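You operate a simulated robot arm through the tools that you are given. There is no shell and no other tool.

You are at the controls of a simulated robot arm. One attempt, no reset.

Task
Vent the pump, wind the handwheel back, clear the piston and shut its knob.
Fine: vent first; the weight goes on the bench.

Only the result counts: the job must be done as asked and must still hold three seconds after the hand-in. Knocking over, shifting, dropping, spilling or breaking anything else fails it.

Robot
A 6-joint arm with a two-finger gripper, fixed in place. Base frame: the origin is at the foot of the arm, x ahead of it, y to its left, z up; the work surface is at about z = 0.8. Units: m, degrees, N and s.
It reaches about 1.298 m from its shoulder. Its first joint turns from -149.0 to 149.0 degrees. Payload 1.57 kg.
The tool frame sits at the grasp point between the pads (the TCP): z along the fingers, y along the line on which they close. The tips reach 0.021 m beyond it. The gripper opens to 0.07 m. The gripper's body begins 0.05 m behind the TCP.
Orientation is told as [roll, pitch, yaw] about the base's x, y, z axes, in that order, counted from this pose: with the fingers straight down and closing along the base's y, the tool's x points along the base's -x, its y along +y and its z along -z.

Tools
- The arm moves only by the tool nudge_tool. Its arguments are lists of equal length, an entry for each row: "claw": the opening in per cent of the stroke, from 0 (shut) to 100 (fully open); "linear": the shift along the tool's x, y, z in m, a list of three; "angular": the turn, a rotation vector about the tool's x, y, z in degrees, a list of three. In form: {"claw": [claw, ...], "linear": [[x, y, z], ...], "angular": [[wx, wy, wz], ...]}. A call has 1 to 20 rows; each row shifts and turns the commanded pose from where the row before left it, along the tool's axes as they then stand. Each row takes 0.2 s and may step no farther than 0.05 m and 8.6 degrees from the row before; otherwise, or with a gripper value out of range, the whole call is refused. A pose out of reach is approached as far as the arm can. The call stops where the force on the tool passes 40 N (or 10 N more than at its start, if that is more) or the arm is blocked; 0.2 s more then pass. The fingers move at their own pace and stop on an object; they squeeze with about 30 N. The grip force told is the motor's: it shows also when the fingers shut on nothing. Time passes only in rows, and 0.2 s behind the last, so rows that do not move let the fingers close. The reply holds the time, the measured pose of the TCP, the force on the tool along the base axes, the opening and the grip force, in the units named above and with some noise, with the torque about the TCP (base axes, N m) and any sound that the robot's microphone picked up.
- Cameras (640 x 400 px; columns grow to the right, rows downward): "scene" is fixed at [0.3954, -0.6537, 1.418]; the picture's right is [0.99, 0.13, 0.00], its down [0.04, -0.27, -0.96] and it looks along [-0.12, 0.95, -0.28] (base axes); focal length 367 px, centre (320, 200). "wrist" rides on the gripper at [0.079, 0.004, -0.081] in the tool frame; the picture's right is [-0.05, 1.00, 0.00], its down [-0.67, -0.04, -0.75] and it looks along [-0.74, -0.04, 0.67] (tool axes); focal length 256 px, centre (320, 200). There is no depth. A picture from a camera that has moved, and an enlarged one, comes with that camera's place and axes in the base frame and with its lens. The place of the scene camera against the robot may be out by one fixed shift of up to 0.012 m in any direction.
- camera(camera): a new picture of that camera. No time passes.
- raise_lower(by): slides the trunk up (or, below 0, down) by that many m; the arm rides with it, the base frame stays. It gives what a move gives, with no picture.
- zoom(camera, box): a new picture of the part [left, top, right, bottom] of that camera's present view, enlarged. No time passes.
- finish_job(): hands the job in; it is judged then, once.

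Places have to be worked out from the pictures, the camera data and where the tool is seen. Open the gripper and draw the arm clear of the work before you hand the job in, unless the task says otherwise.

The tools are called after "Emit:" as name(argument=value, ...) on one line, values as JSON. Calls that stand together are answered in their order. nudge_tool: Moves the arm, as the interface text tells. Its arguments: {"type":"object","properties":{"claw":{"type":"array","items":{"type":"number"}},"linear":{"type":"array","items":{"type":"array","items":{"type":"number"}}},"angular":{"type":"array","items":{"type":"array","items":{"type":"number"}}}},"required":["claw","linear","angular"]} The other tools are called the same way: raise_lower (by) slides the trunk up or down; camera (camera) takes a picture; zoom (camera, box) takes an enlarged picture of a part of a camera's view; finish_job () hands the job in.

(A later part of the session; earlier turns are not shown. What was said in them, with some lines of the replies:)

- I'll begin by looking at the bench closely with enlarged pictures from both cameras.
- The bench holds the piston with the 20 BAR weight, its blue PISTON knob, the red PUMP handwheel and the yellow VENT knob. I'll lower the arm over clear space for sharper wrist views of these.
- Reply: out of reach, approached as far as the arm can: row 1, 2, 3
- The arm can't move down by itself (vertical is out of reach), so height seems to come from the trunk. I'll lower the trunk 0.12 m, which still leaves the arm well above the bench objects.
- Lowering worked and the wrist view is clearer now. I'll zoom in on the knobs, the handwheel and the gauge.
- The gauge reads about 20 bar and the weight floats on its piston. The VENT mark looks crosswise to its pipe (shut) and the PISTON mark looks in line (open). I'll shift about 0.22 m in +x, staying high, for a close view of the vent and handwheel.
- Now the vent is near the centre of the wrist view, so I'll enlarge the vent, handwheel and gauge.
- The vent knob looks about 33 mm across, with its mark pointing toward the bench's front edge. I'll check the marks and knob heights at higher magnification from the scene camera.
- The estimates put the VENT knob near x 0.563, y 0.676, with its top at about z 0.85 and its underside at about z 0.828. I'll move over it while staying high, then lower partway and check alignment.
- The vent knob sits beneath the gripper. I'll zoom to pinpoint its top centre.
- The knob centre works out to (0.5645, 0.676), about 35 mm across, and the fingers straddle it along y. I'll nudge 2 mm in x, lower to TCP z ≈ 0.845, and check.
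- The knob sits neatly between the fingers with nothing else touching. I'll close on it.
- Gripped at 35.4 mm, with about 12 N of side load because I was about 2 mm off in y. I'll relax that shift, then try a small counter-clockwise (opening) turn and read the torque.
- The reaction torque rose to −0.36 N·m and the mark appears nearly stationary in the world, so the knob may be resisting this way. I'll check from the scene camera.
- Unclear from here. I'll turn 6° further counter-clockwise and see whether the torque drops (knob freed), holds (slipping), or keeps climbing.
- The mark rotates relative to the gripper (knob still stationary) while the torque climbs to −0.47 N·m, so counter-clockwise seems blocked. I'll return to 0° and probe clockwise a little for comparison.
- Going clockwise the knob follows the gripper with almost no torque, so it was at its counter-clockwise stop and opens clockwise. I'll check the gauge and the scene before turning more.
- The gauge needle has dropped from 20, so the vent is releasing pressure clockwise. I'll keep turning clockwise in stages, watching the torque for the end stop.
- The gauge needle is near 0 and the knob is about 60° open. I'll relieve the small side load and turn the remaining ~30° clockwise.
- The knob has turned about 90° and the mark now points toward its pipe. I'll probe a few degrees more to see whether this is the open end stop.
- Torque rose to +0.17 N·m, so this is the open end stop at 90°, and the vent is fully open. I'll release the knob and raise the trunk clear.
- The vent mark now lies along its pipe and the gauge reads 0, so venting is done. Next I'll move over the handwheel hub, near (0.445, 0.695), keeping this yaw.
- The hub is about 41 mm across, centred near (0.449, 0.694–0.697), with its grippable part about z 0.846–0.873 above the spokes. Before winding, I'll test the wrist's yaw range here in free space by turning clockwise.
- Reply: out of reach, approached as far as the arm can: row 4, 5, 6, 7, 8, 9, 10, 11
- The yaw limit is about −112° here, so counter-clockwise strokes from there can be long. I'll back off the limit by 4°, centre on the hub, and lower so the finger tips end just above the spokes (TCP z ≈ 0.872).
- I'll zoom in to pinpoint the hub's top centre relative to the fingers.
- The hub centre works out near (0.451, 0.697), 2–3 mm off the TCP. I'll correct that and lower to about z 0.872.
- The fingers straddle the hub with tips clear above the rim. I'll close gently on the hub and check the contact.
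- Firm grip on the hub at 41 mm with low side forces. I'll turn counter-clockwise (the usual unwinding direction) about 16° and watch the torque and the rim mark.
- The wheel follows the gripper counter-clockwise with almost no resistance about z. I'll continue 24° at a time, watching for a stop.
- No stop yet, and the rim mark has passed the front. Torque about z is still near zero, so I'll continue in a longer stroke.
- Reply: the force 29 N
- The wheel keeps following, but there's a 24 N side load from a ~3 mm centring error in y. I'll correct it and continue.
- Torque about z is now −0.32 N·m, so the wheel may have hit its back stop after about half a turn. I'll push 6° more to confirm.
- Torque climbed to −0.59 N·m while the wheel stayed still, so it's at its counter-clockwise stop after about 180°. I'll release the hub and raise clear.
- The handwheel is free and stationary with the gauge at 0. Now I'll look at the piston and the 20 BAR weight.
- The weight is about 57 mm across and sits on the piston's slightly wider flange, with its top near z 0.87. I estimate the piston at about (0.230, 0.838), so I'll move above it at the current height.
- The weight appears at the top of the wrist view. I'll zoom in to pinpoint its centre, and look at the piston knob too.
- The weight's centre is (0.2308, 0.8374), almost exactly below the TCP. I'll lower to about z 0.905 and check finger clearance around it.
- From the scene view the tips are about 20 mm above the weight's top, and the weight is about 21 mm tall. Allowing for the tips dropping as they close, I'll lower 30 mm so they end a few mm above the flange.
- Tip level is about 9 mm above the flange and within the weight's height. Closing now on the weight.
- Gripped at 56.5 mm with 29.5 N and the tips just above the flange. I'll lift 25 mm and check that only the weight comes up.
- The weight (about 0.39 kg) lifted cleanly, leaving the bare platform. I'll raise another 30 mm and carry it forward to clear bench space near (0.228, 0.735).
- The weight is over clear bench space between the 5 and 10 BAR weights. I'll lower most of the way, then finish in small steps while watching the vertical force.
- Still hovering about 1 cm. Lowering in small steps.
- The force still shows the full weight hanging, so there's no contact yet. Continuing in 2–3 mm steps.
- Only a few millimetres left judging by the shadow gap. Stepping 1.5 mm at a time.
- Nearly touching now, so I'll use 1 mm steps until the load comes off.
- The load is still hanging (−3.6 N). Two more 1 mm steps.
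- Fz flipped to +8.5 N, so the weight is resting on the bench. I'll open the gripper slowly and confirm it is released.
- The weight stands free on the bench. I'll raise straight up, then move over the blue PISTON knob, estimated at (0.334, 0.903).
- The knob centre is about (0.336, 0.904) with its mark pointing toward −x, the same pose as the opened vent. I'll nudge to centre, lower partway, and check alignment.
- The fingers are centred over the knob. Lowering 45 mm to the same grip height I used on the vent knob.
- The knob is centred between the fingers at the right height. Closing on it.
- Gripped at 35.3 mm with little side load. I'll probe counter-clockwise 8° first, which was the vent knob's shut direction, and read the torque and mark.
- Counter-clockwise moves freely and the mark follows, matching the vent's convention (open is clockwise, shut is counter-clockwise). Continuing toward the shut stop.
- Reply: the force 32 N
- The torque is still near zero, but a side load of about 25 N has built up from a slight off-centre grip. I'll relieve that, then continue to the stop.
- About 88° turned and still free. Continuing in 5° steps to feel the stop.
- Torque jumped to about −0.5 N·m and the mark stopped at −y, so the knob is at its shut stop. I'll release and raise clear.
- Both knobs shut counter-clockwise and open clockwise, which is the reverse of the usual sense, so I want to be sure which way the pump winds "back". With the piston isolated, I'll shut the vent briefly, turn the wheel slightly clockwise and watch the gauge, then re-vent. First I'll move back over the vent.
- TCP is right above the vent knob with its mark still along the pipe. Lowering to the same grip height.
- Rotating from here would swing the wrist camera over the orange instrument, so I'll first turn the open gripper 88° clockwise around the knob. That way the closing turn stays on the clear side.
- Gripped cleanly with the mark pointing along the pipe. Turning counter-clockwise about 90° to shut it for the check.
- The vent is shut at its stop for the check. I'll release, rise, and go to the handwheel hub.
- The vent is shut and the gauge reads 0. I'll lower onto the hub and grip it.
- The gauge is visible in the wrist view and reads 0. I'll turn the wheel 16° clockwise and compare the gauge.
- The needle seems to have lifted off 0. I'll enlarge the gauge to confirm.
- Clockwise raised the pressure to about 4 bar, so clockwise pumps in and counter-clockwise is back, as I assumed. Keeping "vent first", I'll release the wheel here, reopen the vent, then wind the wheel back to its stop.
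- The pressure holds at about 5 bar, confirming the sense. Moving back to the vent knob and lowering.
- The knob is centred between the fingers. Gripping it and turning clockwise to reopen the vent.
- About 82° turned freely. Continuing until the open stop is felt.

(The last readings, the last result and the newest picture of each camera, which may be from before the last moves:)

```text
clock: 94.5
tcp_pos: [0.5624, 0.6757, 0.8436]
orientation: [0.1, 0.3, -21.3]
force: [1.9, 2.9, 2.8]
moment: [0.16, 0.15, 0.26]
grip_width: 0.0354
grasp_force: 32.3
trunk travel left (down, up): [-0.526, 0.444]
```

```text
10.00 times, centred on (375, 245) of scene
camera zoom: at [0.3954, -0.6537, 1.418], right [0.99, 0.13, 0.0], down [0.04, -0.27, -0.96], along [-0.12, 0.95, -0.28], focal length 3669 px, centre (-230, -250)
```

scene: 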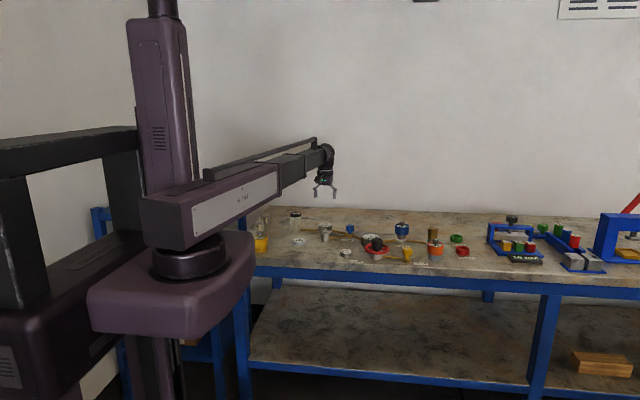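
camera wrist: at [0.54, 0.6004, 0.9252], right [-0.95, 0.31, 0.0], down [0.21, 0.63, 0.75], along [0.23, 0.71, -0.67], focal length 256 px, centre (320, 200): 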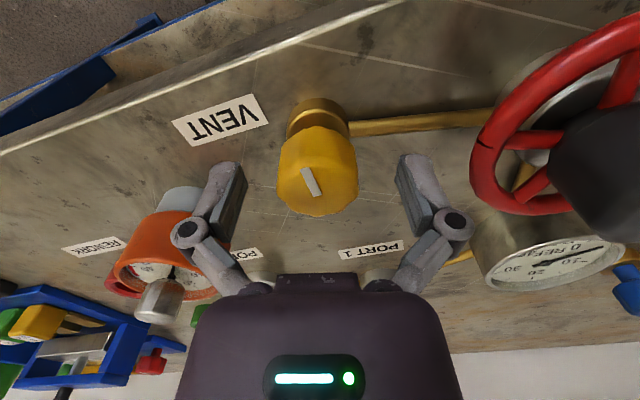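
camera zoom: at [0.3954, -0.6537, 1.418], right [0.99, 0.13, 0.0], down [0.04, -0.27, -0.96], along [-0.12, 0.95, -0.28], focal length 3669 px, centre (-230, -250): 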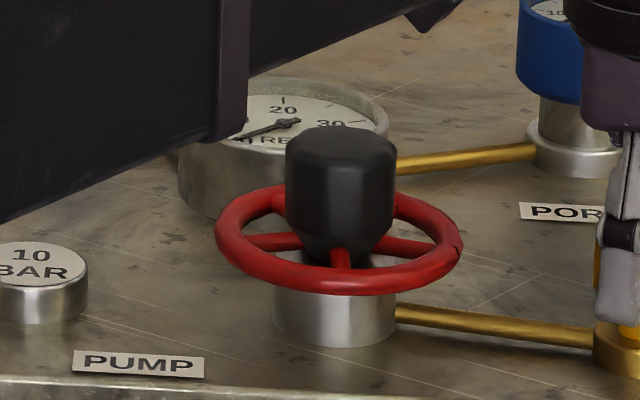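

Torque +0.26 N·m shows the open stop, and the gauge is back at 0. Releasing the vent and going back to the handwheel.

Emit:
nudge_tool(claw=[70, 90, 90], linear=[[0, 0, 0], [0, 0, 0], [0, 0, 0]], angular=[[0, 0, 0], [0, 0, 0], [0, 0, 0]])

Emit:
raise_lower(by=0.12)

Emit:
nudge_tool(claw=[100, 100, 100, 100], linear=[[0.038, -0.0082, 0], [0.038, -0.0082, 0], [0.038, -0.0082, 0], [0, 0, 0]], angular=[[0, 0, 0], [0, 0, 0], [0, 0, 0], [0, 0, 0]])

Emit:
camera(camera="wrist")

Emit:
zoom(camera="scene", box=[340, 215, 440, 270])

```text
clock: 95.3
tcp_pos: [0.5645, 0.6757, 0.8446]
orientation: [0.0, 0.1, -21.2]
force: [-0.2, 0.2, 0.6]
moment: [0.02, 0.01, -0.01]
grip_width: 0.0629
grasp_force: 0.0
trunk travel left (down, up): [-0.526, 0.444]
```

```text
clock: 96.8
tcp_pos: [0.5641, 0.6748, 0.9645]
orientation: [0.1, 0.1, -21.3]
force: [-0.3, 0.0, -0.7]
moment: [-0.01, 0.01, 0.0]
grip_width: 0.0629
grasp_force: 0.1
trunk travel left (down, up): [-0.646, 0.324]
```

```text
clock: 97.8
tcp_pos: [0.4488, 0.6938, 0.9637]
orientation: [0.0, 0.2, -21.2]
force: [0.1, 0.1, 1.1]
moment: [0.03, 0.0, 0.0]
grip_width: 0.0701
grasp_force: 0.0
trunk travel left (down, up): [-0.646, 0.324]
```

```text
taken
camera wrist: at [0.3767, 0.7269, 1.0452], right [0.41, 0.91, 0.0], down [0.61, -0.28, 0.74], along [0.68, -0.31, -0.67], focal length 256 px, centre (320, 200)
```

wrist: 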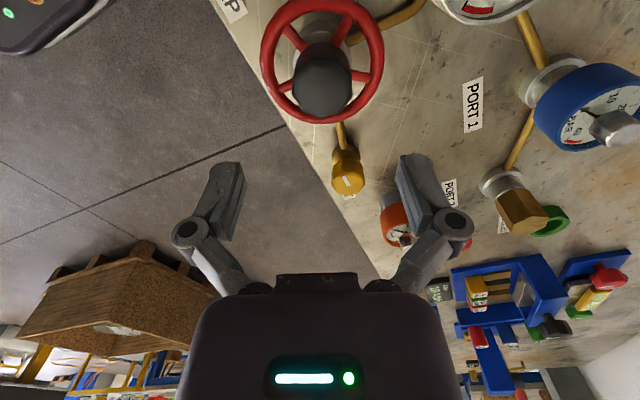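

```text
6.40 times, centred on (390, 242) of scene
camera zoom: at [0.3954, -0.6537, 1.418], right [0.99, 0.13, 0.0], down [0.04, -0.27, -0.96], along [-0.12, 0.95, -0.28], focal length 2348 px, centre (-128, -72)
```

zoom: 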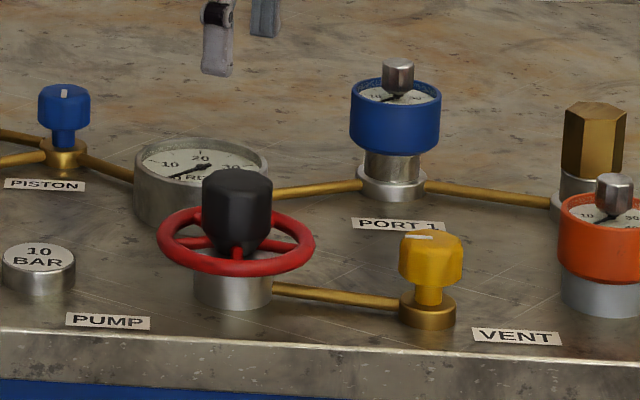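

The vent is open and the gauge is at 0. Lowering onto the hub and gripping it for the wind back.

Emit:
raise_lower(by=-0.0915)

Emit:
nudge_tool(claw=[50, 30, 30, 30], linear=[[0, 0, 0], [0, 0, 0], [0, 0, 0], [0, 0, 0]], angular=[[0, 0, 0], [0, 0, 0], [0, 0, 0], [0, 0, 0]])

Emit:
nudge_tool(claw=[30, 30, 30], linear=[[0, 0, 0], [0, 0, 0], [0, 0, 0]], angular=[[0, 0, -8], [0, 0, -6], [0, 0, 0]])

Emit:
zoom(camera="scene", box=[350, 225, 400, 265])

```text
clock: 99.1
tcp_pos: [0.4492, 0.6935, 0.8731]
orientation: [0.0, 0.1, -21.3]
force: [-0.5, -0.2, 0.0]
moment: [0.01, 0.0, 0.0]
grip_width: 0.0702
grasp_force: 0.0
trunk travel left (down, up): [-0.554, 0.416]
```

```text
clock: 100.1
tcp_pos: [0.4501, 0.6952, 0.8731]
orientation: [0.1, 0.1, -21.2]
force: [9.9, 20.3, 17.0]
moment: [0.5, -0.06, 0.02]
grip_width: 0.0413
grasp_force: 31.6
trunk travel left (down, up): [-0.554, 0.416]
```

```text
clock: 100.9
tcp_pos: [0.4501, 0.6946, 0.8738]
orientation: [0.3, -0.1, -7.1]
force: [9.4, 21.3, 18.1]
moment: [0.63, -0.07, -0.02]
grip_width: 0.0411
grasp_force: 31.9
trunk travel left (down, up): [-0.554, 0.416]
```

```text
10.00 times, centred on (375, 245) of scene
camera zoom: at [0.3954, -0.6537, 1.418], right [0.99, 0.13, 0.0], down [0.04, -0.27, -0.96], along [-0.12, 0.95, -0.28], focal length 3669 px, centre (-230, -250)
```

zoom: 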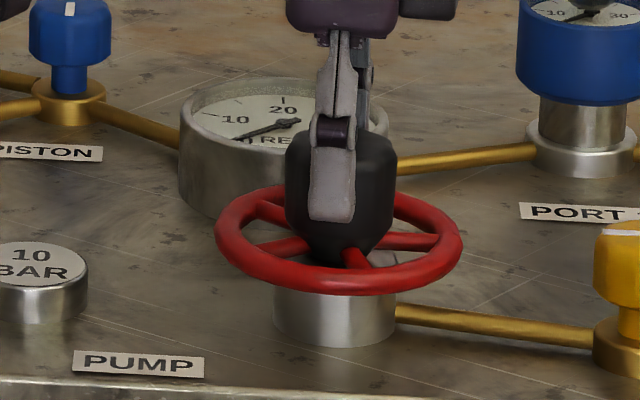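

The wheel has followed back about 14°, but there's a ~22 N side load. I'll relieve it, then push on to the stop.

Emit:
nudge_tool(claw=[30, 30], linear=[[-0.001, 0.0026, 0], [0, 0, 0]], angular=[[0, 0, 0], [0, 0, 0]])

Emit:
nudge_tool(claw=[30, 30, 30], linear=[[0, 0, 0], [0, 0, 0], [0, 0, 0]], angular=[[0, 0, -5], [0, 0, -5], [0, 0, 0]])

Emit:
zoom(camera="scene", box=[350, 225, 400, 265])

```text
clock: 101.5
tcp_pos: [0.4505, 0.6952, 0.8723]
orientation: [-0.1, 0.0, -7.2]
force: [-0.6, 4.6, 3.0]
moment: [0.25, -0.56, 0.0]
grip_width: 0.041
grasp_force: 31.9
trunk travel left (down, up): [-0.554, 0.416]
```

```text
clock: 102.3
tcp_pos: [0.4499, 0.6947, 0.8728]
orientation: [0.1, 0.1, 2.8]
force: [-3.4, -8.0, -6.0]
moment: [-0.2, 0.1, -0.39]
grip_width: 0.0412
grasp_force: 31.7
trunk travel left (down, up): [-0.554, 0.416]
```

```text
10.00 times, centred on (375, 245) of scene
camera zoom: at [0.3954, -0.6537, 1.418], right [0.99, 0.13, 0.0], down [0.04, -0.27, -0.96], along [-0.12, 0.95, -0.28], focal length 3669 px, centre (-230, -250)
```

zoom: 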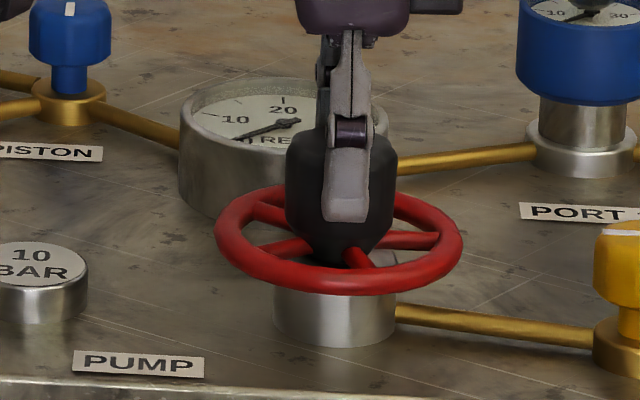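

Torque −0.39 N·m and the spokes match the earlier stop position, so the wheel is fully back. Releasing, rising high and drawing the arm back.

Emit:
nudge_tool(claw=[80, 100, 100], linear=[[0, 0, 0], [0, 0, 0], [0, 0, 0]], angular=[[0, 0, 0], [0, 0, 0], [0, 0, 0]])

Emit:
raise_lower(by=0.25)

Emit:
camera(camera="wrist")

Emit:
zoom(camera="scene", box=[280, 195, 440, 275])

Emit:
zoom(camera="scene", box=[350, 220, 420, 268])

```text
clock: 103.1
tcp_pos: [0.4503, 0.6958, 0.8739]
orientation: [0.0, 0.0, 2.7]
force: [0.4, -0.2, 0.0]
moment: [0.0, 0.02, 0.04]
grip_width: 0.0702
grasp_force: 0.1
trunk travel left (down, up): [-0.554, 0.416]
```

```text
clock: 105.7
tcp_pos: [0.4491, 0.6971, 1.1235]
orientation: [0.2, 0.1, 2.8]
force: [0.4, -0.5, 0.0]
moment: [0.01, -0.02, 0.03]
grip_width: 0.0702
grasp_force: 0.2
trunk travel left (down, up): [-0.804, 0.166]
```

```text
taken
camera wrist: at [0.3715, 0.6971, 1.2037], right [0.0, 1.0, 0.0], down [0.67, 0.0, 0.74], along [0.74, 0.0, -0.67], focal length 256 px, centre (320, 200)
```

wrist: 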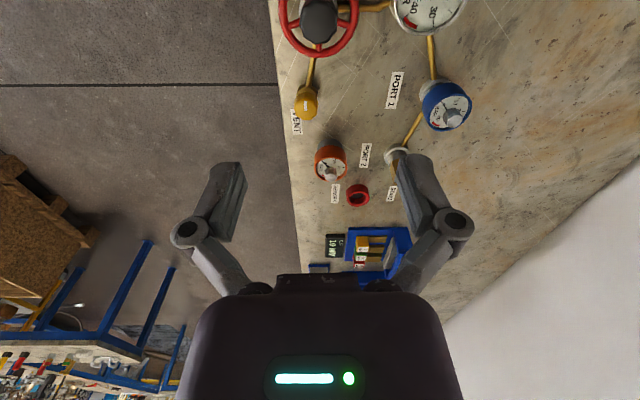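

```text
4.00 times, centred on (360, 235) of scene
camera zoom: at [0.3954, -0.6537, 1.418], right [0.99, 0.13, 0.0], down [0.04, -0.27, -0.96], along [-0.12, 0.95, -0.28], focal length 1468 px, centre (160, 60)
```

zoom: 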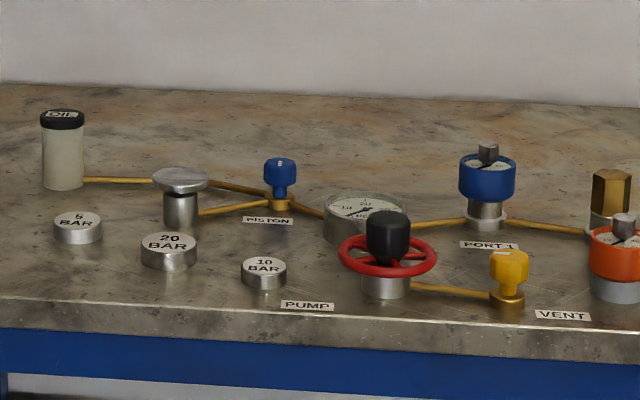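

```text
8.33 times, centred on (385, 244) of scene
camera zoom: at [0.3954, -0.6537, 1.418], right [0.99, 0.13, 0.0], down [0.04, -0.27, -0.96], along [-0.12, 0.95, -0.28], focal length 3058 px, centre (-222, -167)
```

zoom: 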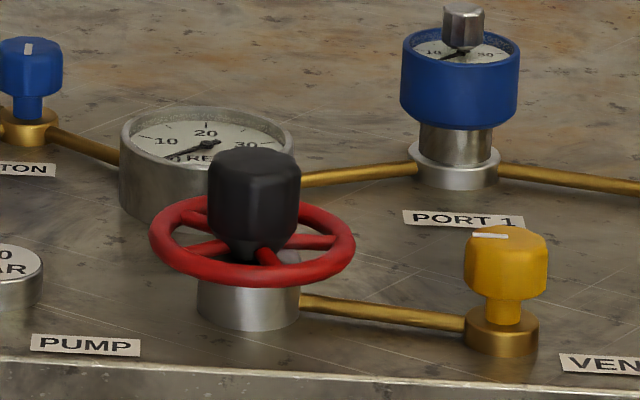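

Everything checks out: the vent mark is along its pipe, the gauge is at 0, the wheel is at its back stop, the weight is on the bench and the PISTON knob is shut. I'll draw the arm back from the work and take a last look.

Emit:
nudge_tool(claw=[100, 100, 100, 100, 100, 100], linear=[[0.04, -0.02, 0], [0.04, -0.02, 0], [0.04, -0.02, 0], [0.04, -0.02, 0], [0, 0, 0], [0, 0, 0]], angular=[[0, 0, 0], [0, 0, 0], [0, 0, 0], [0, 0, 0], [0, 0, 0], [0, 0, 0]])

Emit:
camera(camera="scene")

Emit:
zoom(camera="scene", box=[230, 190, 390, 275])

```text
clock: 107.1
tcp_pos: [0.2938, 0.6088, 1.1251]
orientation: [0.1, 0.1, 2.8]
force: [-0.3, 0.1, 0.7]
moment: [0.01, 0.04, 0.01]
grip_width: 0.07
grasp_force: 0.0
trunk travel left (down, up): [-0.804, 0.166]
```

```text
taken
```

scene: 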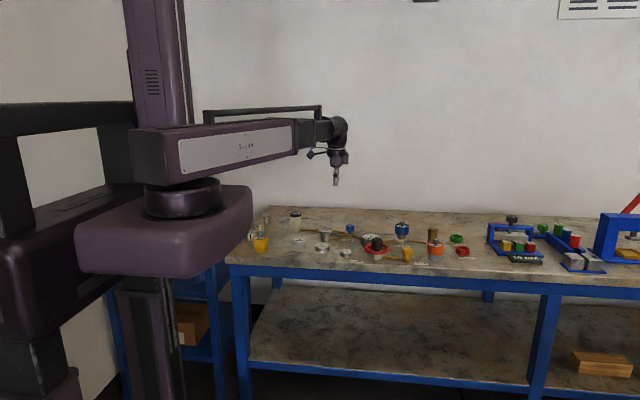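

```text
4.00 times, centred on (310, 232) of scene
camera zoom: at [0.3954, -0.6537, 1.418], right [0.99, 0.13, 0.0], down [0.04, -0.27, -0.96], along [-0.12, 0.95, -0.28], focal length 1468 px, centre (360, 70)
```

zoom: 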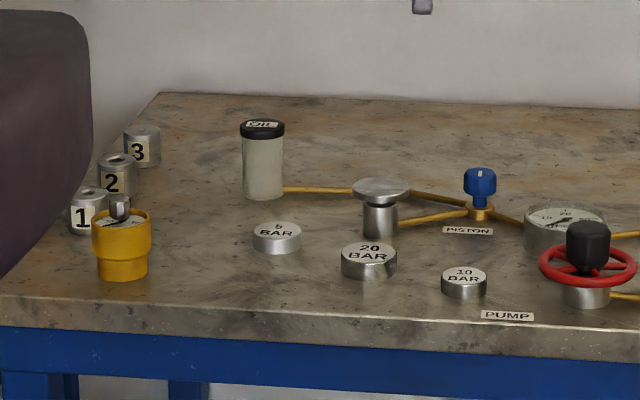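

All four steps are done and nothing else on the bench has moved. The gripper is open and the arm is clear, so I'm handing the job in.

Emit:
finish_job()

```text
The job is handed in.
```

The job is handed in, with all four steps done in the order you asked; I don't have the judge's result.

- **Vent:** the VENT knob is at its open stop and the gauge reads 0.
- **Handwheel:** it is wound counter-clockwise to its back stop.
- **Piston:** the 20 BAR weight is off the piston and standing on the bench, in the clear space between the 5 and 10 BAR weights.
- **Piston knob:** the blue PISTON knob is at its shut stop.

**Extra step:** both knobs turned opposite to the usual direction, so I checked which way the handwheel winds back. After the four steps were done, with the weight off and the PISTON knob shut, I closed the vent briefly. I then turned the wheel about 16° clockwise, and the gauge rose to about 5 bar. That showed counter-clockwise is back. I reopened the vent to its stop, the gauge dropped to 0, and I wound the wheel back to its stop again.

In the final pictures nothing else on the bench had moved, and the arm is drawn clear with the gripper open.
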